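You operate a simulated robot arm through the tools that you are given. There is no shell and no other tool.

You are at the controls of a simulated robot arm. One attempt, no reset.

Task
Wipe the white block clean, then dab blue paint over its panel.
Fine: leave it in the block holder; pad and dauber go back, blue cover closed. Set down upright: wiping pad, blue dauber. Where these are worked on the way, their far stop is far enough and under half their travel is too little: blue cover. A coat counts when it lies all over at full strength: go over it till it gets no stronger. What is to be rubbed or washed off counts as gone when no trace of it is left.

The check looks at the end state, three seconds after you hand in, the way a careful person would. Anything else that was tipped, shoved, dropped, spilled or broken makes it a failure. Lids that push on must go on centred and level and be pressed home; caps that screw on are set level and turned clockwise until they are tight.

Robot
A 7-joint arm with a fingered hand, fixed in place. Base frame: the origin is at the foot of the arm, x ahead of it, y to its left, z up; the work surface is at about z = 860. Units: mm, rad, N and s.
With the tool pointing down near the work surface it reaches from about 180 to 640 mm from the base axis. Its first joint turns from -2.007 to 2.007 rad. Payload 3.1 kg.
Tool frame: the origin (TCP) lies between the finger pads and is the grasp point; the fingertips stand 22 mm ahead of it; z points along the fingers, y is the line along which they close. The gripper opens to 112 mm. The gripper's body begins 60 mm behind the TCP. The gripper is a hand of 3 fingers: y runs from the thumb to the fingers, the wrist lies at [0, 0, -218] in the tool frame.
Orientation is that of the tool frame in the base frame, as a unit quaternion [w, x, y, z]. With the fingers straight down and closing along the base's y, the tool's x points along the base's -x, its y along +y and its z along -z.

Tools
- The arm moves only by the tool apply_moves. Its arguments are lists of equal length, an entry for each row: "travel": the shift along the tool's x, y, z in mm, a list of three; "dr": the turn, a rotation vector about the tool's x, y, z in rad, a list of three. In form: {"travel": [[dx, dy, dz], ...], "dr": [[wx, wy, wz], ...]}. A call has 1 to 20 rows; each row is the pose to reach, as a shift and turn from the pose commanded when the call began, along the tool's axes at that moment. A row lasts 0.2 s, in which the tool goes at most 50 mm and 0.15 rad; a call with a longer step from one row to the next is refused whole. A pose out of reach is approached as far as the arm can. The call stops where the force on the tool passes 40 N (or 10 N more than at its start, if that is more) or the arm is blocked; 0.2 s more then pass. In this call time passes only in rows, and 0.2 s behind the last. It gives the time, the measured TCP pose, the force on the tool (base axes), the opening and the grip force at its end, in the units of the frame above (readings bear some noise), with the torque about the TCP (base axes, N m) and any sound that the robot's microphone picked up.
- Cameras (640 x 400 px; columns grow to the right, rows downward): "scene" is fixed at [400.8, 648.6, 1467.4]; the picture's right is [-0.92, -0.38, 0.00], its down [-0.21, 0.51, -0.83] and it looks along [0.32, -0.77, -0.55] (base axes); focal length 328 px, centre (320, 200). "wrist" rides on the gripper at [66, 3, -80] in the tool frame; the picture's right is [-0.05, 1.00, 0.00], its down [-0.77, -0.04, -0.64] and it looks along [-0.64, -0.03, 0.77] (tool axes); focal length 275 px, centre (320, 200). There is no depth. A picture from a camera that has moved, and an enlarged one, comes with that camera's place and axes in the base frame and with its lens.
- capture(camera): a new picture of that camera. No time passes.
- slide_trunk(by): slides the trunk up (or, below 0, down) by that many mm; the arm rides with it, the base frame stays. It gives what a move gives, with no picture.
- finger_targets(finger1, finger2, thumb_bend): sets how far each is bent, from 0 (flat) to 1 (curled in); at 0.3 the hand is open as for a grip, at 0.7 the pads meet at the TCP. One left out holds its place. A second passes; each finger stops where it meets its share of the squeeze, and holds until it gets a number again. It is the only way to open and close the hand. It gives what a move gives, with no picture; readings hold the bend of each and the force on the fingers (four entries, about 0 where the hand has none), thumb and palm.
- enlarge(camera, box): a new picture of the part [left, top, right, bottom] of that camera's present view, enlarged. No time passes.
- close_job(): hands the job in; it is judged then, once.

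Nothing tells you positions but the pictures and the camera data. Unless the task says otherwise, let go and move clear before handing in.

The tools are called after "Call:" by a JSON object that holds its "api" and its "payload". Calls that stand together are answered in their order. apply_moves: Moves the arm, as the interface text tells. Its arguments: {"type":"object","properties":{"travel":{"type":"array","items":{"type":"array","items":{"type":"number"}}},"dr":{"type":"array","items":{"type":"array","items":{"type":"number"}}}},"required":["travel","dr"]} The other tools are called the same way: slide_trunk (by) slides the trunk up or down; finger_targets (finger1, finger2, thumb_bend) moves the fingers one by one; capture (camera) takes a picture; enlarge (camera, box) takes an enlarged picture of a part of a camera's view; close_job () hands the job in.

At the start:

```text
clock: 0.0
tool_pos: [421.1, -19.3, 1199.3]
tool_rot: [0.0, -0.001, 1.0, 0.001]
ft_force: [0.1, 0.6, -0.9]
ft_torque: [0.03, 0.0, 0.02]
opening: 112.1
gripper_force: 0.0
shape: jaw
bend: [0.3, 0.3, 0.3]
finger forces: [0.0, 0.0, 0.0, 0.1, 0.1, 0.1]
trunk travel left (down, up): [-825.0, 165.0]
```

scene: 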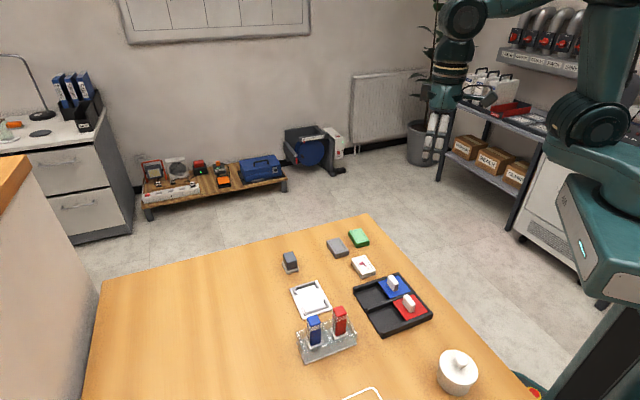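
wrist: 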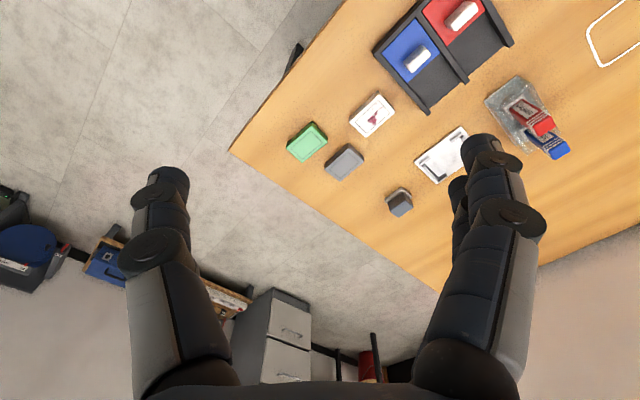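

I see a table with a white block bearing a red mark, a green block, gray blocks, a white holder frame, a dauber stand with blue and red daubers, and a tray with blue and red sliding covers. I'll look closer before moving.

Call:
{"api": "enlarge", "payload": {"camera": "scene", "box": [270, 220, 450, 332]}}

Call:
{"api": "enlarge", "payload": {"camera": "scene", "box": [280, 280, 520, 400]}}

Call:
{"api": "enlarge", "payload": {"camera": "wrist", "box": [240, 0, 640, 250]}}

```text
3.56 times, centred on (360, 276) of scene
camera zoom: at [400.8, 648.6, 1467.4], right [-0.92, -0.38, 0.0], down [-0.21, 0.51, -0.83], along [0.32, -0.77, -0.55], focal length 1167 px, centre (178, -70)
```

zoom: 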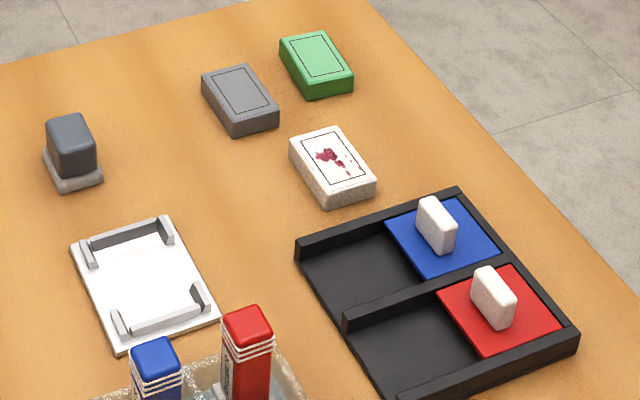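

```text
2.67 times, centred on (400, 340) of scene
camera zoom: at [400.8, 648.6, 1467.4], right [-0.92, -0.38, 0.0], down [-0.21, 0.51, -0.83], along [0.32, -0.77, -0.55], focal length 875 px, centre (107, -173)
```

zoom: 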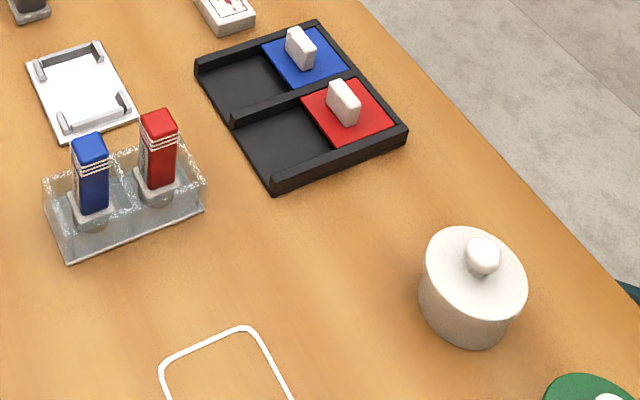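

```text
1.60 times, centred on (440, 125) of wrist
camera zoom: at [354.9, -16.4, 1281.5], right [0.05, 1.0, 0.0], down [0.77, -0.04, 0.64], along [0.64, -0.03, -0.77], focal length 440 px, centre (128, 320)
```

zoom: 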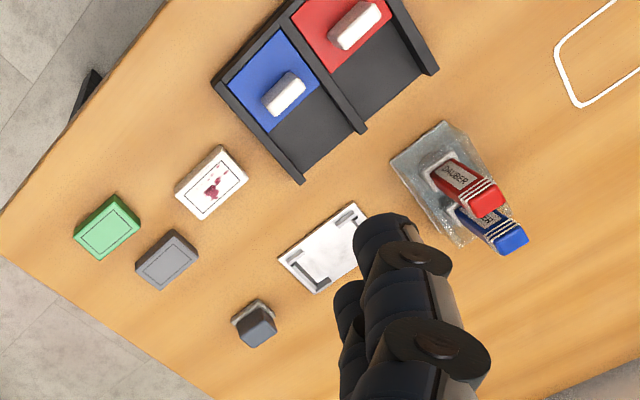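

The wiping pad seems to be near (700, 118), the white block near (526, 59) and the holder near (611, 192). The blue dauber is near (560, 300) and the blue cover knob near (450, 100). I'll move the wrist camera over this area for a better measurement.

Call:
{"api": "apply_moves", "payload": {"travel": [[-5, 24, 24], [-11, 48, 48], [-17, 72, 72], [-23, 96, 96], [-29, 119, 119]], "dr": [[0, 0, 0], [0, 0, 0], [0, 0, 0], [0, 0, 0], [0, 0, 0]]}}

Call:
{"api": "enlarge", "payload": {"camera": "wrist", "box": [0, 0, 640, 400]}}

```text
clock: 1.2
tool_pos: [448.7, 102.0, 1080.4]
tool_rot: [0.0, 0.001, 1.0, -0.001]
ft_force: [0.1, 0.3, -0.1]
ft_torque: [0.02, 0.02, 0.0]
opening: 111.8
gripper_force: 0.1
shape: jaw
bend: [0.3, 0.3, 0.3]
finger forces: [0.1, 0.0, 0.0, 0.0, 0.1, 0.1]
trunk travel left (down, up): [-825.0, 165.0]
```

```text
1.00 times, centred on (320, 200) of wrist (not enlarged: the box is as wide or as high as the picture)
camera zoom: at [383.8, 104.4, 1161.5], right [0.05, 1.0, 0.0], down [0.77, -0.03, 0.64], along [0.63, -0.03, -0.77], focal length 275 px, centre (320, 200)
```

zoom: 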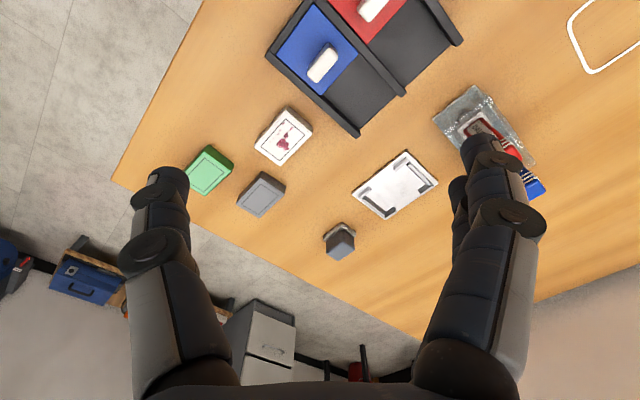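

The estimates agree so far. I'll move over the white block for a close measurement.

Call:
{"api": "apply_moves", "payload": {"travel": [[-7, -10, 40], [-14, -20, 80], [-21, -32, 105]], "dr": [[0, 0, 0], [0, 0, 0], [0, 0, 0]]}}

Call:
{"api": "capture", "payload": {"camera": "wrist"}}

```text
clock: 2.0
tool_pos: [470.8, 71.8, 975.6]
tool_rot: [0.0, 0.0, 1.0, 0.0]
ft_force: [0.5, -0.6, -0.3]
ft_torque: [0.02, 0.0, -0.02]
opening: 111.8
gripper_force: 0.2
shape: jaw
bend: [0.3, 0.3, 0.3]
finger forces: [0.1, 0.0, 0.0, 0.0, 0.0, 0.0]
trunk travel left (down, up): [-825.0, 165.0]
```

```text
taken
camera wrist: at [404.4, 73.4, 1057.0], right [0.05, 1.0, 0.0], down [0.77, -0.04, 0.64], along [0.64, -0.03, -0.77], focal length 275 px, centre (320, 200)
```

wrist: 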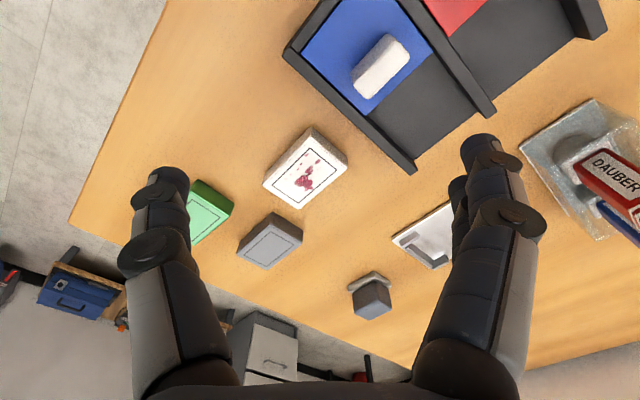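

Call:
{"api": "enlarge", "payload": {"camera": "wrist", "box": [240, 110, 368, 290]}}

Call:
{"api": "enlarge", "payload": {"camera": "wrist", "box": [320, 180, 480, 330]}}

Call:
{"api": "enlarge", "payload": {"camera": "wrist", "box": [270, 0, 510, 180]}}

Call:
{"api": "enlarge", "payload": {"camera": "scene", "box": [280, 240, 400, 315]}}

Call:
{"api": "enlarge", "payload": {"camera": "scene", "box": [280, 290, 376, 370]}}

Call:
{"api": "enlarge", "payload": {"camera": "scene", "box": [345, 260, 441, 340]}}

```text
2.22 times, centred on (304, 200) of wrist
camera zoom: at [404.4, 73.4, 1057.0], right [0.05, 1.0, 0.0], down [0.77, -0.04, 0.64], along [0.64, -0.03, -0.77], focal length 612 px, centre (356, 200)
```

zoom: 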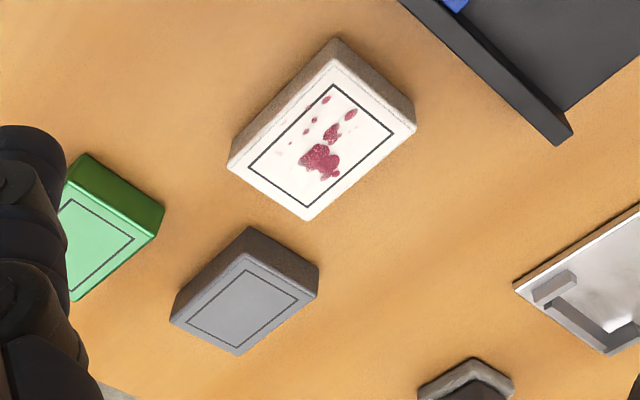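

```text
2.67 times, centred on (400, 255) of wrist
camera zoom: at [404.4, 73.4, 1057.0], right [0.05, 1.0, 0.0], down [0.77, -0.04, 0.64], along [0.64, -0.03, -0.77], focal length 734 px, centre (107, 53)
```

zoom: 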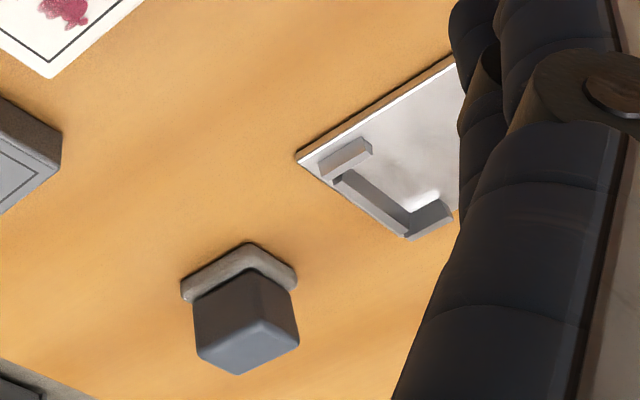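

```text
2.22 times, centred on (390, 90) of wrist
camera zoom: at [404.4, 73.4, 1057.0], right [0.05, 1.0, 0.0], down [0.77, -0.04, 0.64], along [0.64, -0.03, -0.77], focal length 612 px, centre (164, 444)
```

zoom: 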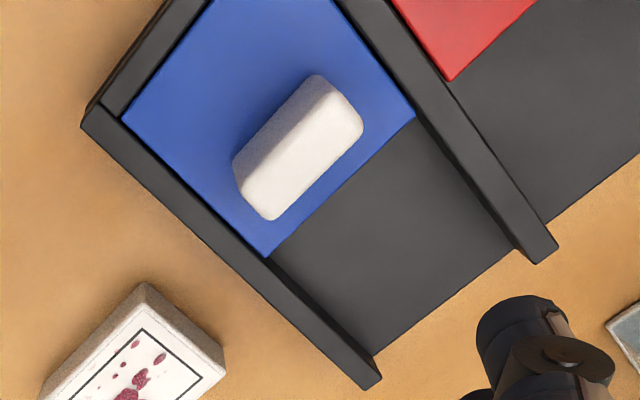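

```text
5.33 times, centred on (340, 278) of scene
camera zoom: at [400.8, 648.6, 1467.4], right [-0.92, -0.38, 0.0], down [-0.21, 0.51, -0.83], along [0.32, -0.77, -0.55], focal length 1751 px, centre (213, -213)
```

zoom: 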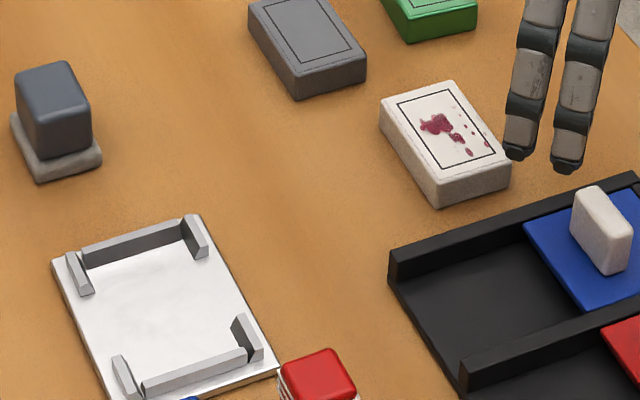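

```text
5.00 times, centred on (328, 330) of scene
camera zoom: at [400.8, 648.6, 1467.4], right [-0.92, -0.38, 0.0], down [-0.21, 0.51, -0.83], along [0.32, -0.77, -0.55], focal length 1641 px, centre (280, -450)
```

zoom: 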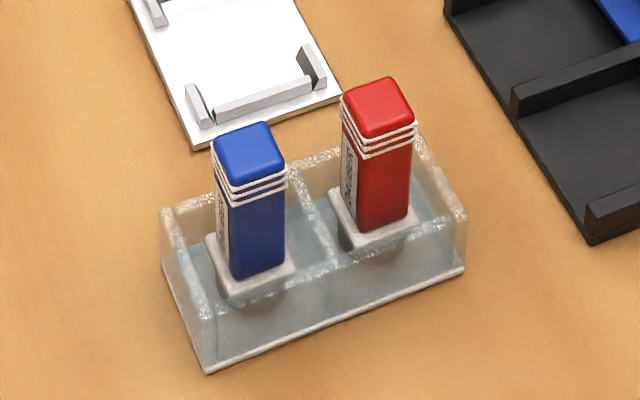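

```text
5.00 times, centred on (393, 300) of scene
camera zoom: at [400.8, 648.6, 1467.4], right [-0.92, -0.38, 0.0], down [-0.21, 0.51, -0.83], along [0.32, -0.77, -0.55], focal length 1641 px, centre (-45, -300)
```

zoom: 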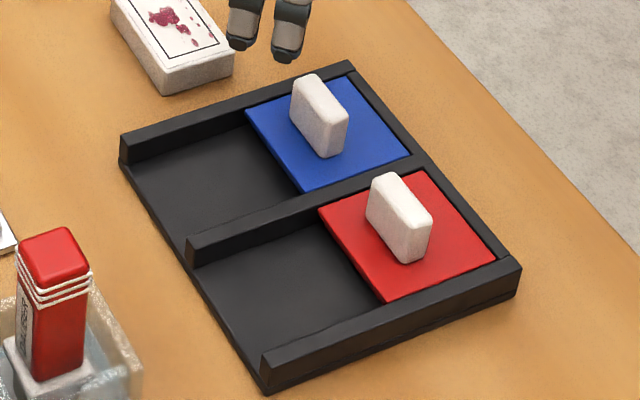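

The white block is at about (527, 55) with its top near z=877, and its short side lies along about 43.5°. I'll turn the hand to match and hover above it.

Call:
{"api": "apply_moves", "payload": {"travel": [[-10, -3, 0], [-20, -6, 0], [-30, -9, 0], [-40, -12, 0], [-50, -15, 0], [-56.7, -16.8, 0]], "dr": [[0, 0, 0.135], [0, 0, 0.27], [0, 0, 0.405], [0, 0, 0.54], [0, 0, 0.675], [0, 0, 0.81]]}}

Call:
{"api": "capture", "payload": {"camera": "wrist"}}

Call:
{"api": "capture", "payload": {"camera": "scene"}}

```text
clock: 3.4
tool_pos: [529.0, 53.6, 974.0]
tool_rot: [0.001, 0.395, 0.919, 0.0]
ft_force: [0.0, -0.6, -0.4]
ft_torque: [-0.03, 0.03, 0.0]
opening: 111.7
gripper_force: 0.0
shape: jaw
bend: [0.3, 0.3, 0.3]
finger forces: [0.0, 0.1, 0.1, 0.1, 0.0, 0.1]
trunk travel left (down, up): [-825.0, 165.0]
```

```text
taken
camera wrist: at [485.1, 103.1, 1056.2], right [0.76, 0.65, 0.0], down [0.5, -0.58, 0.64], along [0.42, -0.48, -0.77], focal length 275 px, centre (320, 200)
```

wrist: 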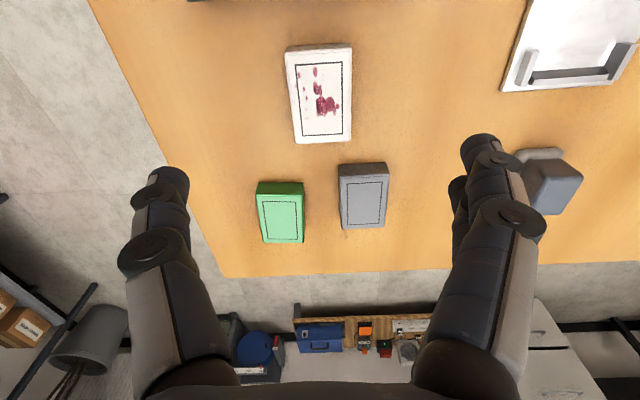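

```text
taken
```

scene: 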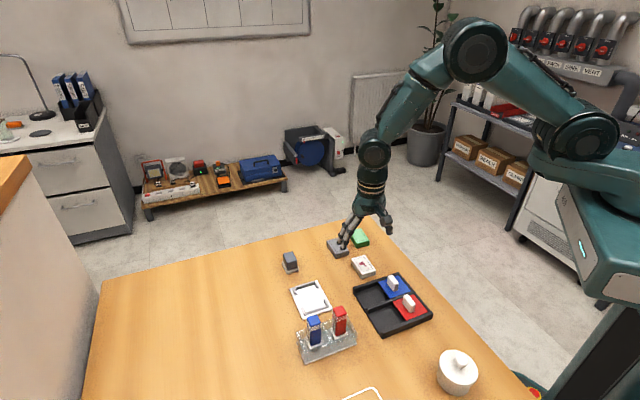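

Call:
{"api": "enlarge", "payload": {"camera": "wrist", "box": [256, 20, 384, 160]}}

Call:
{"api": "enlarge", "payload": {"camera": "wrist", "box": [460, 0, 640, 230]}}

```text
2.86 times, centred on (320, 90) of wrist
camera zoom: at [485.1, 103.1, 1056.2], right [0.76, 0.65, 0.0], down [0.5, -0.58, 0.64], along [0.42, -0.48, -0.77], focal length 786 px, centre (320, 514)
```

zoom: 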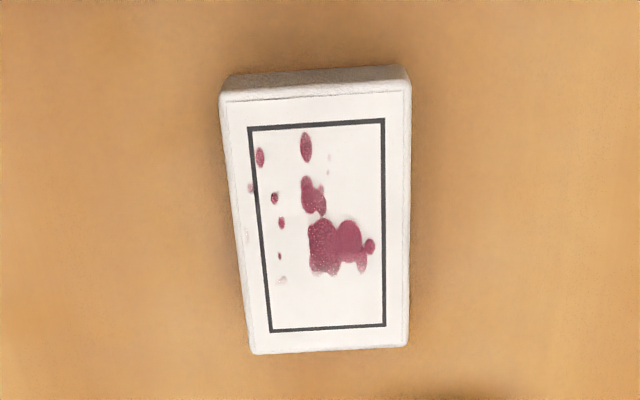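

```text
1.74 times, centred on (550, 115) of wrist
camera zoom: at [485.1, 103.1, 1056.2], right [0.76, 0.65, 0.0], down [0.5, -0.58, 0.64], along [0.42, -0.48, -0.77], focal length 479 px, centre (-80, 348)
```

zoom: 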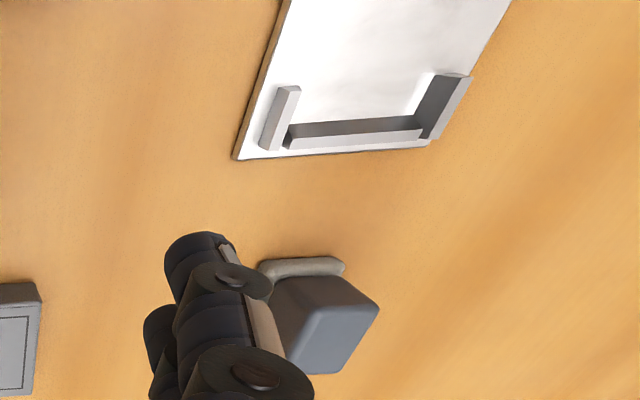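

The block is centred under the hand and lined up with it. I'll descend so the fingertips are about 4 mm above the table.

Call:
{"api": "apply_moves", "payload": {"travel": [[1, 0.7, 30], [1, 0.7, 60], [1, 0.7, 80], [1, 0.7, 88]], "dr": [[0, 0, 0], [0, 0, 0], [0, 0, 0], [0, 0, 0]]}}

Call:
{"api": "capture", "payload": {"camera": "wrist"}}

Call:
{"api": "enlarge", "payload": {"camera": "scene", "box": [300, 190, 420, 290]}}

```text
clock: 4.4
tool_pos: [528.2, 52.5, 887.2]
tool_rot: [0.001, 0.393, 0.919, 0.001]
ft_force: [0.1, -0.5, 1.0]
ft_torque: [0.0, 0.0, -0.01]
opening: 112.0
gripper_force: 0.0
shape: jaw
bend: [0.3, 0.3, 0.3]
finger forces: [0.1, 0.1, 0.0, 0.0, 0.0, 0.0]
trunk travel left (down, up): [-825.0, 165.0]
```

```text
taken
camera wrist: at [485.2, 101.8, 969.1], right [0.76, 0.66, 0.0], down [0.51, -0.58, 0.64], along [0.42, -0.48, -0.77], focal length 275 px, centre (320, 200)
```

wrist: 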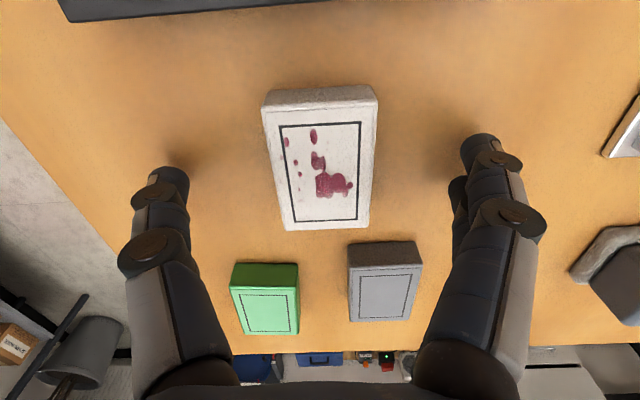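

```text
4.00 times, centred on (360, 240) of scene
camera zoom: at [400.8, 648.6, 1467.4], right [-0.92, -0.38, 0.0], down [-0.21, 0.51, -0.83], along [0.32, -0.77, -0.55], focal length 1313 px, centre (160, 40)
```

zoom: 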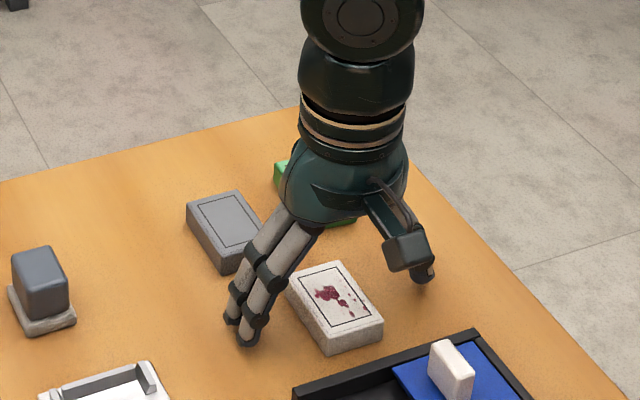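

Call:
{"api": "apply_moves", "payload": {"travel": [[1.5, 1, 2]], "dr": [[0, 0, 0]]}}

Call:
{"api": "finger_targets", "payload": {"finger1": 0.7, "finger2": 0.7, "thumb_bend": 0.7}}

Call:
{"api": "capture", "payload": {"camera": "wrist"}}

```text
clock: 4.8
tool_pos: [527.1, 55.6, 885.5]
tool_rot: [0.0, 0.394, 0.919, 0.0]
ft_force: [-0.5, -0.1, 0.3]
ft_torque: [0.03, 0.01, 0.0]
opening: 112.1
gripper_force: 0.1
shape: jaw
bend: [0.3, 0.3, 0.3]
finger forces: [0.1, 0.1, 0.0, 0.1, 0.0, 0.1]
trunk travel left (down, up): [-825.0, 165.0]
```

```text
clock: 5.8
tool_pos: [526.9, 55.3, 887.5]
tool_rot: [0.001, 0.394, 0.919, 0.0]
ft_force: [2.3, 3.0, 15.0]
ft_torque: [0.21, -0.24, 0.02]
opening: 35.2
gripper_force: 21.3
shape: fingers
bend: [0.61, 0.61, 0.62]
finger forces: [13.8, 12.8, 0.0, 0.0, 16.2, 0.1]
trunk travel left (down, up): [-825.0, 165.0]
```

```text
taken
camera wrist: at [483.7, 104.0, 968.0], right [0.76, 0.66, 0.0], down [0.5, -0.58, 0.64], along [0.42, -0.48, -0.77], focal length 275 px, centre (320, 200)
```

wrist: 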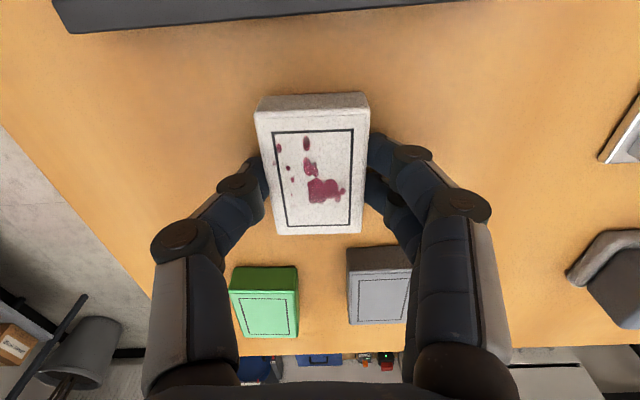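

The block is gripped at about 21 N. I'll lift it and check.

Call:
{"api": "apply_moves", "payload": {"travel": [[0, 0, -10], [0, 0, -40], [0, 0, -70]], "dr": [[0, 0, 0], [0, 0, 0], [0, 0, 0]]}}

Call:
{"api": "capture", "payload": {"camera": "wrist"}}

Call:
{"api": "enlarge", "payload": {"camera": "scene", "box": [280, 190, 420, 320]}}

```text
clock: 6.6
tool_pos: [526.9, 53.1, 956.3]
tool_rot: [0.0, 0.394, 0.919, 0.001]
ft_force: [-0.5, -0.9, -0.6]
ft_torque: [-0.01, 0.03, 0.01]
opening: 34.9
gripper_force: 14.3
shape: fingers
bend: [0.61, 0.61, 0.62]
finger forces: [7.1, 7.2, 0.0, 0.0, 14.4, 0.0]
trunk travel left (down, up): [-825.0, 165.0]
```

```text
taken
camera wrist: at [484.0, 102.4, 1038.1], right [0.76, 0.66, 0.0], down [0.51, -0.58, 0.64], along [0.42, -0.48, -0.77], focal length 275 px, centre (320, 200)
```

wrist: 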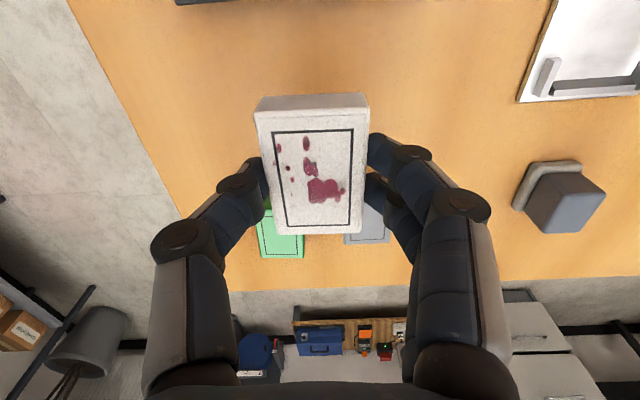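

```text
3.08 times, centred on (350, 255) of scene
camera zoom: at [400.8, 648.6, 1467.4], right [-0.92, -0.38, 0.0], down [-0.21, 0.51, -0.83], along [0.32, -0.77, -0.55], focal length 1010 px, centre (228, 31)
```

zoom: 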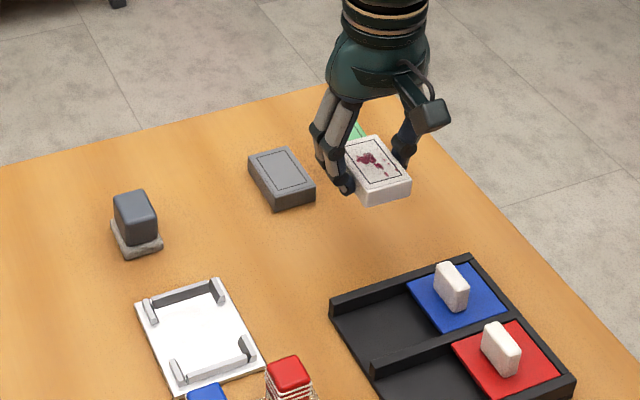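

The block is securely in hand and already parallel to the holder. I'll move so the wrist camera sees the holder past the block.

Call:
{"api": "apply_moves", "payload": {"travel": [[4, 24, -15], [8, 48, -30], [12, 72, -44], [16, 96, -44]], "dr": [[0, 0, 0], [0, 0, 0], [0, 0, 0], [0, 0, 0]]}}

Call:
{"api": "capture", "payload": {"camera": "wrist"}}

Call:
{"api": "enlarge", "payload": {"camera": "wrist", "box": [320, 0, 520, 125]}}

Call:
{"api": "enlarge", "payload": {"camera": "wrist", "box": [235, 80, 395, 250]}}

```text
clock: 7.6
tool_pos: [584.4, 132.2, 998.5]
tool_rot: [-0.001, 0.394, 0.919, 0.0]
ft_force: [0.8, 0.0, -0.4]
ft_torque: [0.01, -0.02, 0.01]
opening: 34.8
gripper_force: 14.9
shape: fingers
bend: [0.61, 0.61, 0.62]
finger forces: [7.2, 7.1, 0.0, 0.1, 14.2, 0.0]
trunk travel left (down, up): [-825.0, 165.0]
```

```text
taken
camera wrist: at [542.4, 181.8, 1081.0], right [0.76, 0.66, 0.0], down [0.51, -0.58, 0.64], along [0.42, -0.48, -0.77], focal length 275 px, centre (320, 200)
```

wrist: 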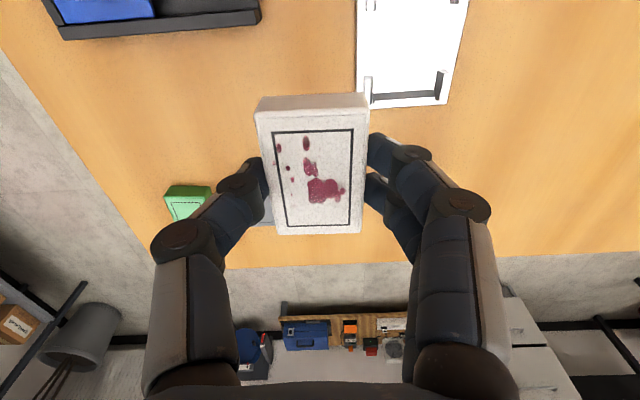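

```text
3.20 times, centred on (420, 62) of wrist
camera zoom: at [542.4, 181.8, 1081.0], right [0.76, 0.66, 0.0], down [0.51, -0.58, 0.64], along [0.42, -0.48, -0.77], focal length 881 px, centre (0, 640)
```

zoom: 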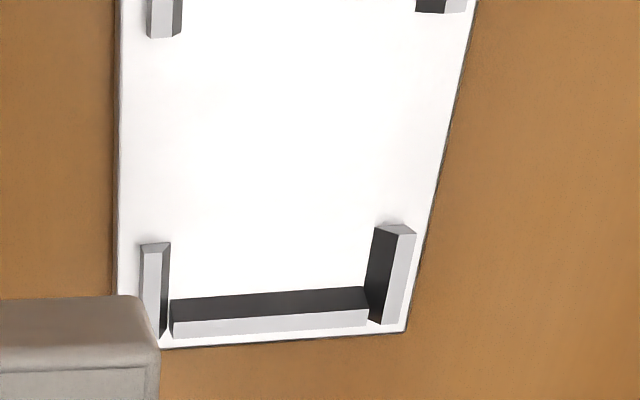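

```text
2.35 times, centred on (315, 165) of wrist
camera zoom: at [542.4, 181.8, 1081.0], right [0.76, 0.66, 0.0], down [0.51, -0.58, 0.64], along [0.42, -0.48, -0.77], focal length 648 px, centre (332, 282)
```

zoom: 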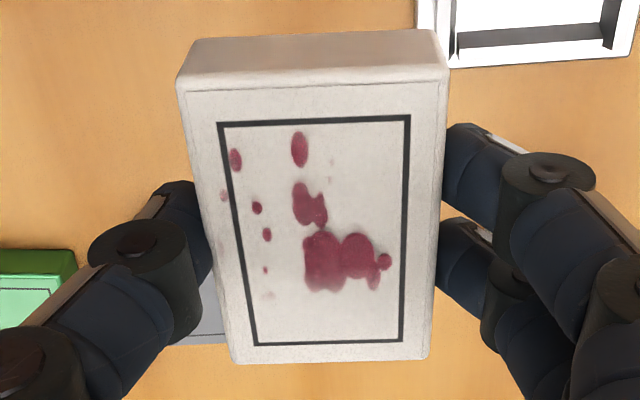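

The holder is about 2° off the block's orientation and its pocket looks roughly 47 x 66 mm. Before lowering I need to know whether the two fingers fit between the corner posts.

Call:
{"api": "enlarge", "payload": {"camera": "wrist", "box": [340, 110, 440, 210]}}

Call:
{"api": "enlarge", "payload": {"camera": "wrist", "box": [350, 60, 460, 130]}}

Call:
{"api": "enlarge", "payload": {"camera": "scene", "box": [285, 270, 345, 325]}}

Call:
{"api": "enlarge", "payload": {"camera": "scene", "box": [300, 190, 380, 260]}}

```text
4.00 times, centred on (390, 160) of wrist
camera zoom: at [542.4, 181.8, 1081.0], right [0.76, 0.66, 0.0], down [0.51, -0.58, 0.64], along [0.42, -0.48, -0.77], focal length 1101 px, centre (40, 360)
```

zoom: 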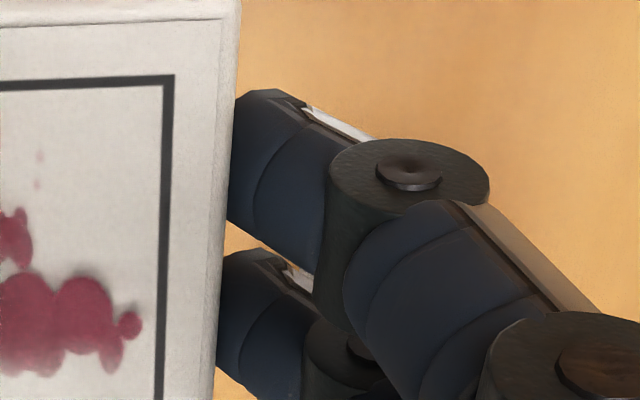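

```text
5.71 times, centred on (405, 95) of wrist
camera zoom: at [542.4, 181.8, 1081.0], right [0.76, 0.66, 0.0], down [0.51, -0.58, 0.64], along [0.42, -0.48, -0.77], focal length 1573 px, centre (-166, 800)
```

zoom: 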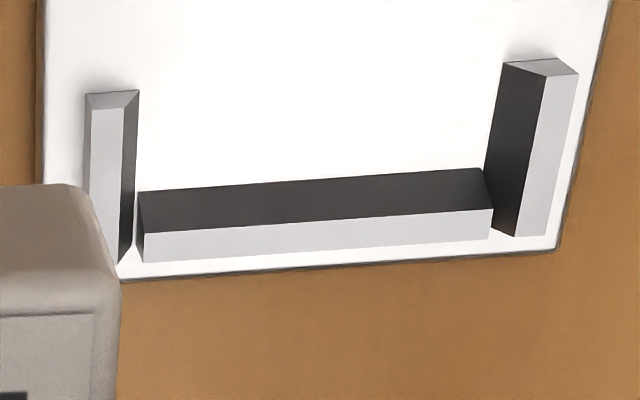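

```text
7.27 times, centred on (315, 298) of scene
camera zoom: at [400.8, 648.6, 1467.4], right [-0.92, -0.38, 0.0], down [-0.21, 0.51, -0.83], along [0.32, -0.77, -0.55], focal length 2387 px, centre (356, -509)
```

zoom: 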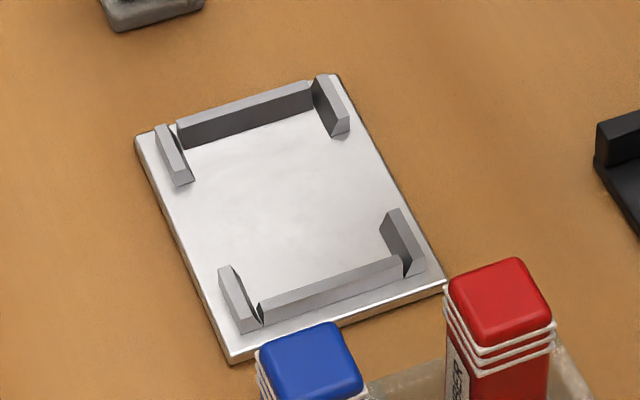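

```text
5.71 times, centred on (340, 225) of scene
camera zoom: at [400.8, 648.6, 1467.4], right [-0.92, -0.38, 0.0], down [-0.21, 0.51, -0.83], along [0.32, -0.77, -0.55], focal length 1876 px, centre (206, 57)
```

zoom: 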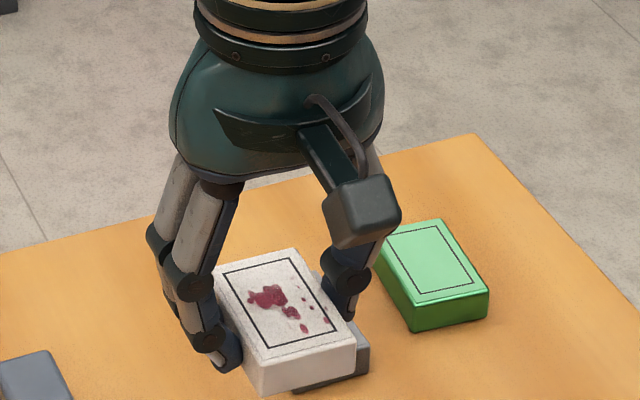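

The posts are about 8 mm tall and leave a 40 mm gap, about as wide as the two fingers together, so my grip is too low on the block. I'll set the block back where it was and regrip it about 9 mm higher.

Call:
{"api": "apply_moves", "payload": {"travel": [[-4, -24, 20], [-8, -48, 40], [-12, -72, 60], [-16, -96, 80], [-16, -96, 100], [-16, -96, 108]], "dr": [[0, 0, 0], [0, 0, 0], [0, 0, 0], [0, 0, 0], [0, 0, 0], [0, 0, 0]]}}

Call:
{"api": "apply_moves", "payload": {"travel": [[0, 0, 1], [0, 0, 2], [0, 0, 3]], "dr": [[0, 0, 0], [0, 0, 0], [0, 0, 0]]}}

```text
clock: 9.0
tool_pos: [525.8, 55.2, 891.3]
tool_rot: [0.0, 0.394, 0.919, 0.0]
ft_force: [-0.2, -0.2, -1.7]
ft_torque: [0.0, -0.01, -0.02]
opening: 35.1
gripper_force: 14.5
shape: fingers
bend: [0.61, 0.61, 0.62]
finger forces: [7.1, 7.1, 0.1, 0.1, 14.2, 0.1]
trunk travel left (down, up): [-825.0, 165.0]
```

```text
clock: 9.8
tool_pos: [527.7, 54.3, 888.8]
tool_rot: [0.0, 0.394, 0.919, 0.0]
ft_force: [-0.6, -0.5, -0.7]
ft_torque: [-0.01, -0.01, 0.02]
opening: 34.7
gripper_force: 14.2
shape: fingers
bend: [0.61, 0.61, 0.62]
finger forces: [7.0, 7.1, 0.0, 0.1, 14.2, 0.1]
trunk travel left (down, up): [-825.0, 165.0]
```

Call:
{"api": "apply_moves", "payload": {"travel": [[0, 0, 1], [0, 0, 1.5]], "dr": [[0, 0, 0], [0, 0, 0]]}}

```text
clock: 10.4
tool_pos: [527.0, 54.3, 885.7]
tool_rot: [0.0, 0.394, 0.919, 0.0]
ft_force: [0.0, -0.3, -0.2]
ft_torque: [0.01, -0.03, 0.01]
opening: 35.0
gripper_force: 14.4
shape: fingers
bend: [0.61, 0.61, 0.62]
finger forces: [7.3, 7.5, 0.1, 0.1, 14.1, 0.1]
trunk travel left (down, up): [-825.0, 165.0]
```

Call:
{"api": "apply_moves", "payload": {"travel": [[0, 0, 1]], "dr": [[0, 0, 0]]}}

Call:
{"api": "enlarge", "payload": {"camera": "scene", "box": [320, 220, 400, 290]}}

```text
clock: 10.8
tool_pos: [526.6, 54.5, 886.9]
tool_rot: [0.001, 0.394, 0.919, 0.0]
ft_force: [0.6, 0.3, 10.2]
ft_torque: [0.1, -0.13, 0.02]
opening: 34.6
gripper_force: 19.0
shape: fingers
bend: [0.61, 0.61, 0.62]
finger forces: [11.5, 10.9, 0.0, 0.0, 16.2, 0.1]
trunk travel left (down, up): [-825.0, 165.0]
```

```text
5.71 times, centred on (360, 255) of scene
camera zoom: at [400.8, 648.6, 1467.4], right [-0.92, -0.38, 0.0], down [-0.21, 0.51, -0.83], along [0.32, -0.77, -0.55], focal length 1876 px, centre (91, -114)
```

zoom: 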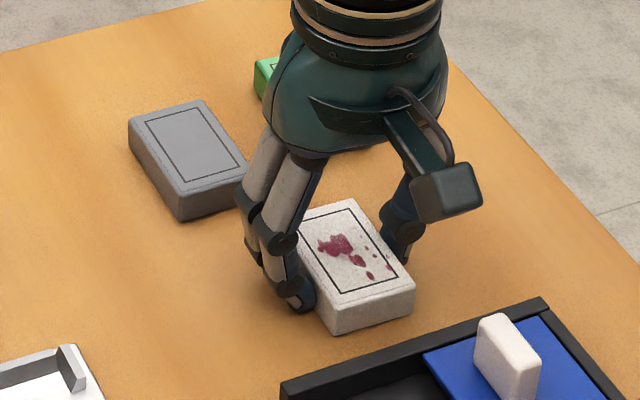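

Call:
{"api": "finger_targets", "payload": {"finger1": 0.5, "finger2": 0.5, "thumb_bend": 0.5}}

Call:
{"api": "apply_moves", "payload": {"travel": [[0, 0, -4], [0, 0, -8]], "dr": [[0, 0, 0], [0, 0, 0]]}}

Call:
{"api": "enlarge", "payload": {"camera": "wrist", "box": [220, 80, 420, 260]}}

Call:
{"api": "enlarge", "payload": {"camera": "scene", "box": [320, 220, 400, 290]}}

```text
clock: 11.8
tool_pos: [525.8, 52.9, 885.9]
tool_rot: [0.002, 0.394, 0.919, 0.001]
ft_force: [6.5, -1.9, 33.7]
ft_torque: [-0.29, 0.16, 0.13]
opening: 45.9
gripper_force: 17.1
shape: fingers
bend: [0.51, 0.5, 0.55]
finger forces: [5.6, 2.9, 0.0, 0.0, 24.5, 0.0]
trunk travel left (down, up): [-825.0, 165.0]
```

```text
clock: 12.4
tool_pos: [525.0, 53.7, 894.6]
tool_rot: [-0.001, 0.394, 0.919, 0.0]
ft_force: [0.3, 0.1, 0.1]
ft_torque: [0.01, 0.01, 0.04]
opening: 55.0
gripper_force: 0.1
shape: fingers
bend: [0.5, 0.5, 0.5]
finger forces: [0.0, 0.0, 0.0, 0.1, 0.1, 0.0]
trunk travel left (down, up): [-825.0, 165.0]
```

```text
2.22 times, centred on (320, 170) of wrist
camera zoom: at [482.5, 103.6, 976.2], right [0.76, 0.66, 0.0], down [0.51, -0.58, 0.63], along [0.41, -0.48, -0.77], focal length 612 px, centre (320, 267)
```

zoom: 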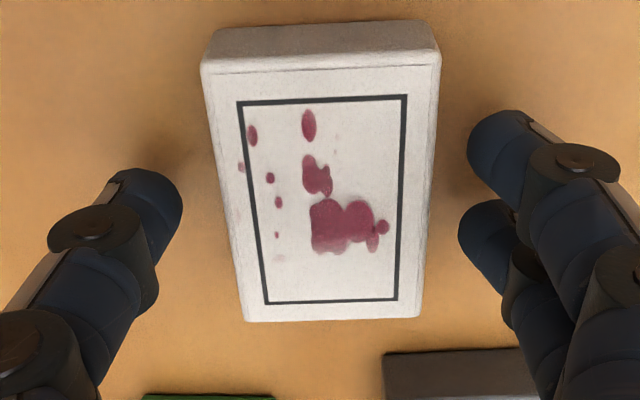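

```text
5.71 times, centred on (360, 255) of scene
camera zoom: at [400.8, 648.6, 1467.4], right [-0.92, -0.38, 0.0], down [-0.21, 0.51, -0.83], along [0.32, -0.77, -0.55], focal length 1876 px, centre (91, -114)
```

zoom: 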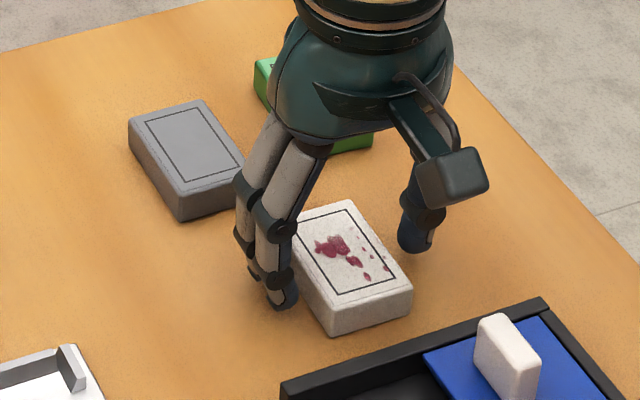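

Opening the fingers swings their tips downward, so I'll need extra height when I release later. The block is still aligned, so I'll regrip it at this higher level.

Call:
{"api": "finger_targets", "payload": {"finger1": 0.7, "finger2": 0.7, "thumb_bend": 0.7}}

Call:
{"api": "apply_moves", "payload": {"travel": [[0, 0, -20], [0, 0, -50]], "dr": [[0, 0, 0], [0, 0, 0]]}}

Call:
{"api": "enlarge", "payload": {"camera": "wrist", "box": [220, 80, 420, 260]}}

Call:
{"api": "enlarge", "payload": {"camera": "scene", "box": [310, 190, 400, 290]}}

```text
clock: 13.4
tool_pos: [525.5, 53.6, 895.4]
tool_rot: [-0.001, 0.394, 0.919, 0.0]
ft_force: [-0.1, 0.2, -0.7]
ft_torque: [0.02, 0.01, -0.01]
opening: 34.9
gripper_force: 14.1
shape: fingers
bend: [0.59, 0.59, 0.62]
finger forces: [7.1, 7.0, 0.2, 0.0, 14.2, 0.0]
trunk travel left (down, up): [-825.0, 165.0]
```

```text
clock: 14.0
tool_pos: [526.9, 53.6, 946.5]
tool_rot: [0.0, 0.394, 0.919, 0.001]
ft_force: [0.9, 0.4, -0.9]
ft_torque: [0.0, -0.01, 0.01]
opening: 34.8
gripper_force: 14.4
shape: fingers
bend: [0.59, 0.59, 0.62]
finger forces: [7.1, 7.1, 0.1, 0.0, 14.2, 0.0]
trunk travel left (down, up): [-825.0, 165.0]
```

```text
2.22 times, centred on (320, 170) of wrist
camera zoom: at [483.8, 103.1, 1028.7], right [0.76, 0.66, 0.0], down [0.51, -0.58, 0.64], along [0.42, -0.48, -0.77], focal length 612 px, centre (320, 267)
```

zoom: 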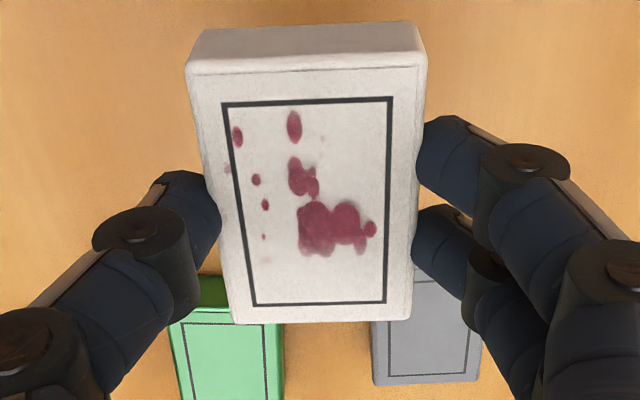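

```text
4.00 times, centred on (355, 240) of scene
camera zoom: at [400.8, 648.6, 1467.4], right [-0.92, -0.38, 0.0], down [-0.21, 0.51, -0.83], along [0.32, -0.77, -0.55], focal length 1313 px, centre (180, 40)
```

zoom: 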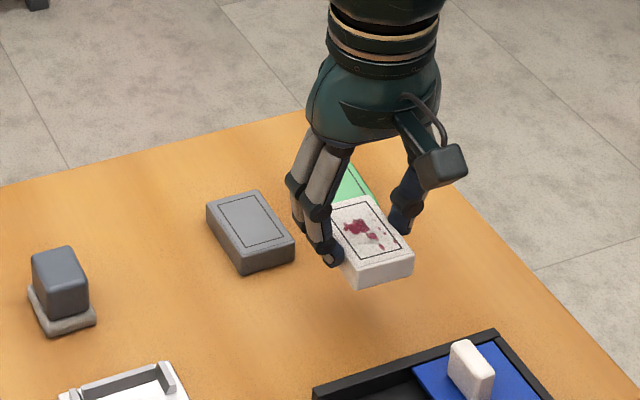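

The block now hangs below the fingertips. I'll carry it over the holder and apply the small yaw correction.

Call:
{"api": "apply_moves", "payload": {"travel": [[10, 40, -5], [20, 80, -10], [31, 120, -10], [41.5, 159.7, -10]], "dr": [[0, 0, 0], [0, 0, -0.01], [0, 0, -0.02], [0, 0, -0.033]]}}

Call:
{"api": "capture", "payload": {"camera": "wrist"}}

Call:
{"api": "enlarge", "payload": {"camera": "scene", "box": [270, 230, 360, 330]}}

```text
clock: 15.0
tool_pos: [613.1, 197.0, 951.6]
tool_rot: [-0.001, 0.379, 0.926, -0.003]
ft_force: [-0.1, -0.6, 0.0]
ft_torque: [-0.03, -0.01, -0.05]
opening: 34.8
gripper_force: 14.4
shape: fingers
bend: [0.59, 0.59, 0.62]
finger forces: [7.0, 7.0, 0.1, 0.1, 14.1, 0.0]
trunk travel left (down, up): [-825.0, 165.0]
```

```text
taken
camera wrist: at [568.8, 245.5, 1032.1], right [0.73, 0.68, 0.0], down [0.53, -0.56, 0.64], along [0.43, -0.47, -0.77], focal length 275 px, centre (320, 200)
```

wrist: 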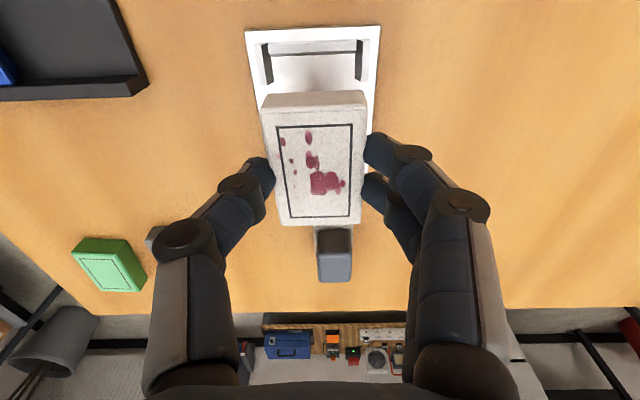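

```text
4.00 times, centred on (315, 280) of scene
camera zoom: at [400.8, 648.6, 1467.4], right [-0.92, -0.38, 0.0], down [-0.21, 0.51, -0.83], along [0.32, -0.77, -0.55], focal length 1313 px, centre (340, -120)
```

zoom: 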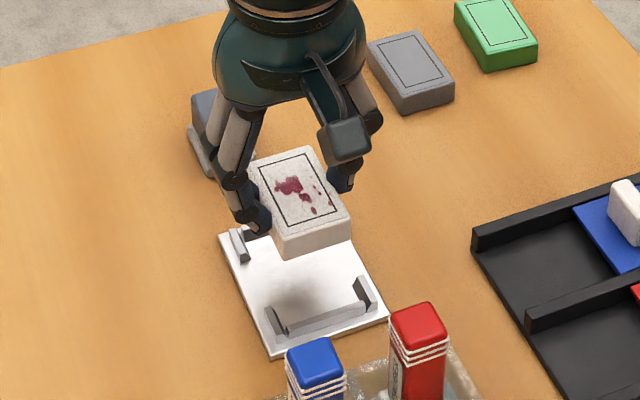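

Call:
{"api": "enlarge", "payload": {"camera": "wrist", "box": [235, 10, 395, 130]}}

Call:
{"api": "enlarge", "payload": {"camera": "wrist", "box": [220, 80, 420, 260]}}

```text
3.33 times, centred on (315, 70) of wrist
camera zoom: at [568.8, 245.5, 1032.1], right [0.73, 0.68, 0.0], down [0.53, -0.56, 0.64], along [0.43, -0.47, -0.77], focal length 918 px, centre (337, 633)
```

zoom: 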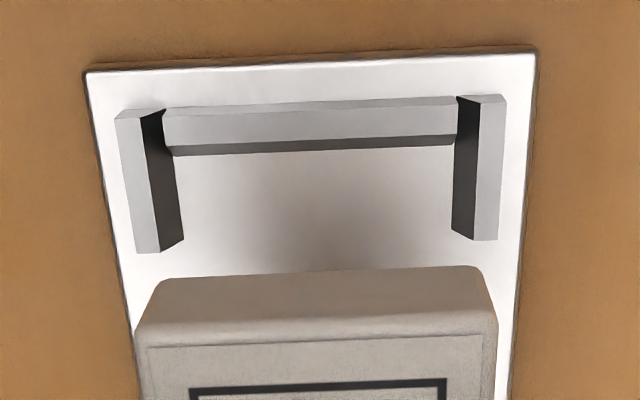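

```text
2.22 times, centred on (320, 170) of wrist
camera zoom: at [568.8, 245.5, 1032.1], right [0.73, 0.68, 0.0], down [0.53, -0.56, 0.64], along [0.43, -0.47, -0.77], focal length 612 px, centre (320, 267)
```

zoom: 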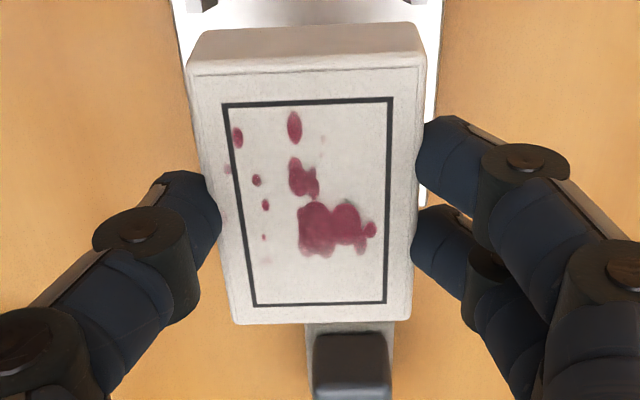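

The block is aligned over the pocket to within 1–2 mm. I'll make a small shift and lower it in stages.

Call:
{"api": "apply_moves", "payload": {"travel": [[-1, -1.4, 10], [-1, -1.4, 25], [-1, -1.4, 35], [-1, -1.4, 40]], "dr": [[0, 0, 0], [0, 0, 0], [0, 0, 0], [0, 0, 0]]}}

Call:
{"api": "enlarge", "payload": {"camera": "wrist", "box": [235, 10, 395, 130]}}

Call:
{"api": "enlarge", "payload": {"camera": "scene", "box": [280, 250, 360, 320]}}

```text
clock: 16.0
tool_pos: [612.6, 193.4, 913.0]
tool_rot: [0.0, 0.378, 0.926, 0.001]
ft_force: [0.1, -0.3, -0.9]
ft_torque: [-0.02, 0.01, 0.0]
opening: 34.8
gripper_force: 14.3
shape: fingers
bend: [0.59, 0.59, 0.62]
finger forces: [7.0, 7.0, 0.0, 0.0, 14.2, 0.0]
trunk travel left (down, up): [-825.0, 165.0]
```

```text
3.33 times, centred on (315, 70) of wrist
camera zoom: at [568.8, 240.7, 995.0], right [0.73, 0.68, 0.0], down [0.52, -0.57, 0.64], along [0.43, -0.47, -0.77], focal length 918 px, centre (337, 633)
```

zoom: 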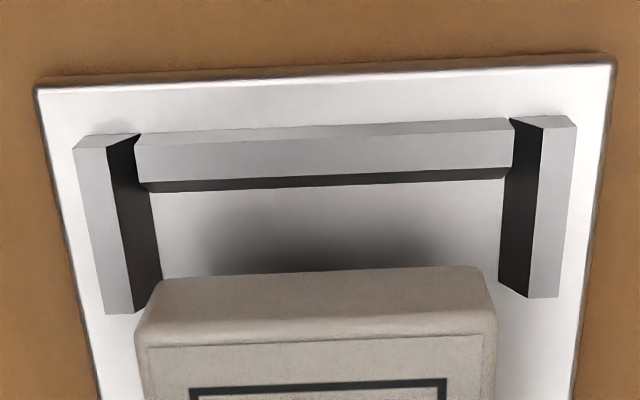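

```text
5.71 times, centred on (320, 285) of scene
camera zoom: at [400.8, 648.6, 1467.4], right [-0.92, -0.38, 0.0], down [-0.21, 0.51, -0.83], along [0.32, -0.77, -0.55], focal length 1876 px, centre (320, -286)
```

zoom: 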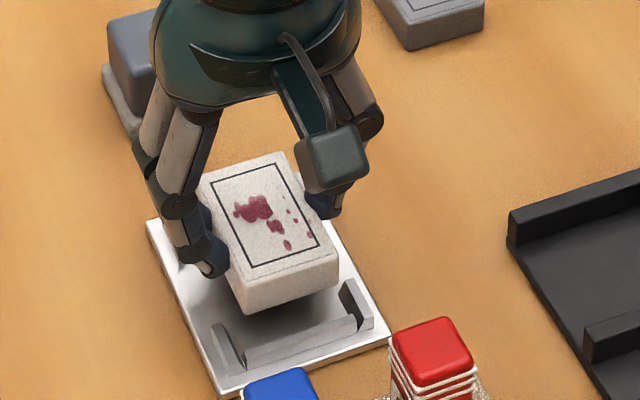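

Call:
{"api": "apply_moves", "payload": {"travel": [[1.8, 1.2, 0], [1.8, 1.2, 2], [1.8, 1.2, 4]], "dr": [[0, 0, 0], [0, 0, 0], [0, 0, 0]]}}

Call:
{"api": "enlarge", "payload": {"camera": "wrist", "box": [235, 10, 395, 130]}}

Call:
{"api": "enlarge", "payload": {"camera": "scene", "box": [285, 255, 355, 320]}}

```text
clock: 16.8
tool_pos: [612.0, 195.8, 909.4]
tool_rot: [0.0, 0.379, 0.925, -0.001]
ft_force: [-0.2, -0.5, -0.3]
ft_torque: [-0.03, 0.04, -0.02]
opening: 34.8
gripper_force: 14.0
shape: fingers
bend: [0.59, 0.59, 0.62]
finger forces: [7.0, 7.0, 0.0, 0.1, 14.1, 0.1]
trunk travel left (down, up): [-825.0, 165.0]
```

```text
3.33 times, centred on (315, 70) of wrist
camera zoom: at [568.4, 242.9, 991.4], right [0.73, 0.68, 0.0], down [0.52, -0.57, 0.64], along [0.43, -0.47, -0.77], focal length 918 px, centre (337, 633)
```

zoom: 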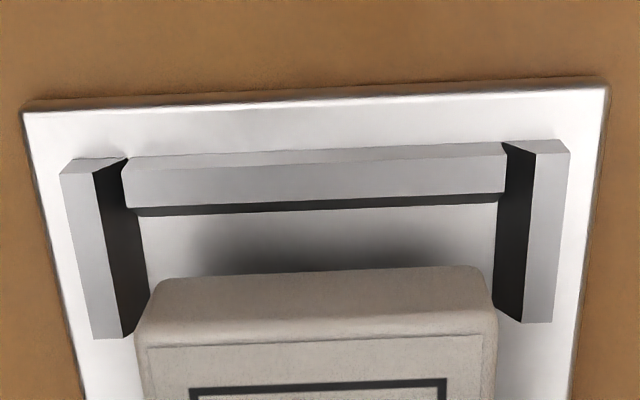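

```text
6.15 times, centred on (320, 288) of scene
camera zoom: at [400.8, 648.6, 1467.4], right [-0.92, -0.38, 0.0], down [-0.21, 0.51, -0.83], along [0.32, -0.77, -0.55], focal length 2020 px, centre (320, -338)
```

zoom: 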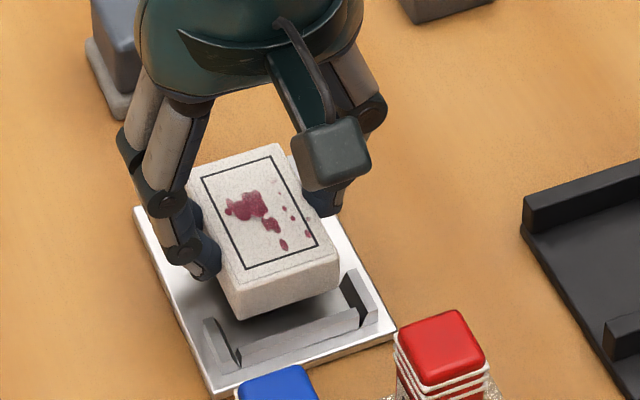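

Call:
{"api": "apply_moves", "payload": {"travel": [[0, 0, 3], [0, 0, 6], [0, 0, 7], [0, 0, 8]], "dr": [[0, 0, 0], [0, 0, 0], [0, 0, 0], [0, 0, 0]]}}

Call:
{"api": "enlarge", "payload": {"camera": "wrist", "box": [235, 10, 395, 130]}}

Call:
{"api": "enlarge", "payload": {"camera": "scene", "box": [285, 255, 355, 320]}}

```text
clock: 17.8
tool_pos: [613.3, 194.5, 901.4]
tool_rot: [0.0, 0.379, 0.925, -0.001]
ft_force: [0.2, -0.2, -0.9]
ft_torque: [-0.01, -0.01, 0.01]
opening: 34.7
gripper_force: 14.3
shape: fingers
bend: [0.59, 0.59, 0.62]
finger forces: [7.0, 7.1, 0.0, 0.0, 14.1, 0.1]
trunk travel left (down, up): [-825.0, 165.0]
```

```text
3.33 times, centred on (315, 70) of wrist
camera zoom: at [568.4, 243.1, 983.3], right [0.73, 0.68, 0.0], down [0.53, -0.57, 0.64], along [0.43, -0.47, -0.77], focal length 918 px, centre (337, 633)
```

zoom: 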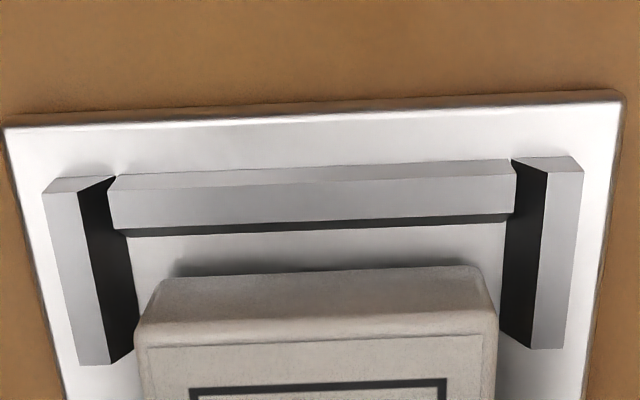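

```text
6.15 times, centred on (320, 288) of scene
camera zoom: at [400.8, 648.6, 1467.4], right [-0.92, -0.38, 0.0], down [-0.21, 0.51, -0.83], along [0.32, -0.77, -0.55], focal length 2020 px, centre (320, -338)
```

zoom: 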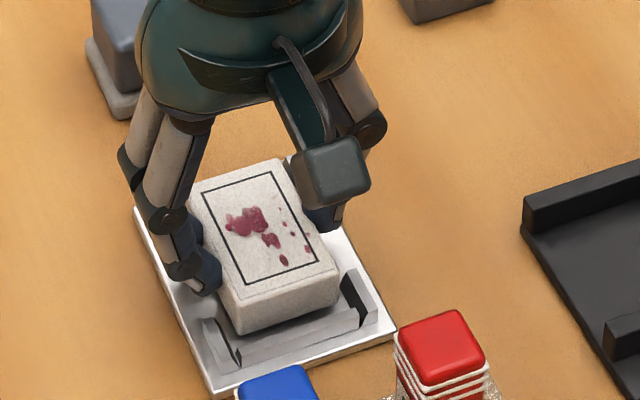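

Call:
{"api": "apply_moves", "payload": {"travel": [[0, 0, 1], [0, 0, 2]], "dr": [[0, 0, 0], [0, 0, 0]]}}

Call:
{"api": "apply_moves", "payload": {"travel": [[0, 0, 1]], "dr": [[0, 0, 0]]}}

```text
clock: 18.4
tool_pos: [613.0, 195.2, 899.2]
tool_rot: [0.001, 0.378, 0.926, -0.001]
ft_force: [-0.1, -0.5, -0.4]
ft_torque: [0.01, -0.04, 0.01]
opening: 34.5
gripper_force: 13.9
shape: fingers
bend: [0.59, 0.59, 0.62]
finger forces: [7.0, 7.0, 0.0, 0.0, 14.1, 0.0]
trunk travel left (down, up): [-825.0, 165.0]
```

```text
clock: 18.8
tool_pos: [613.4, 195.0, 898.7]
tool_rot: [0.0, 0.379, 0.925, 0.0]
ft_force: [-0.1, 0.1, -0.3]
ft_torque: [-0.01, 0.02, 0.03]
opening: 34.7
gripper_force: 14.3
shape: fingers
bend: [0.59, 0.59, 0.62]
finger forces: [7.2, 7.3, 0.0, 0.1, 14.1, 0.1]
trunk travel left (down, up): [-825.0, 165.0]
```

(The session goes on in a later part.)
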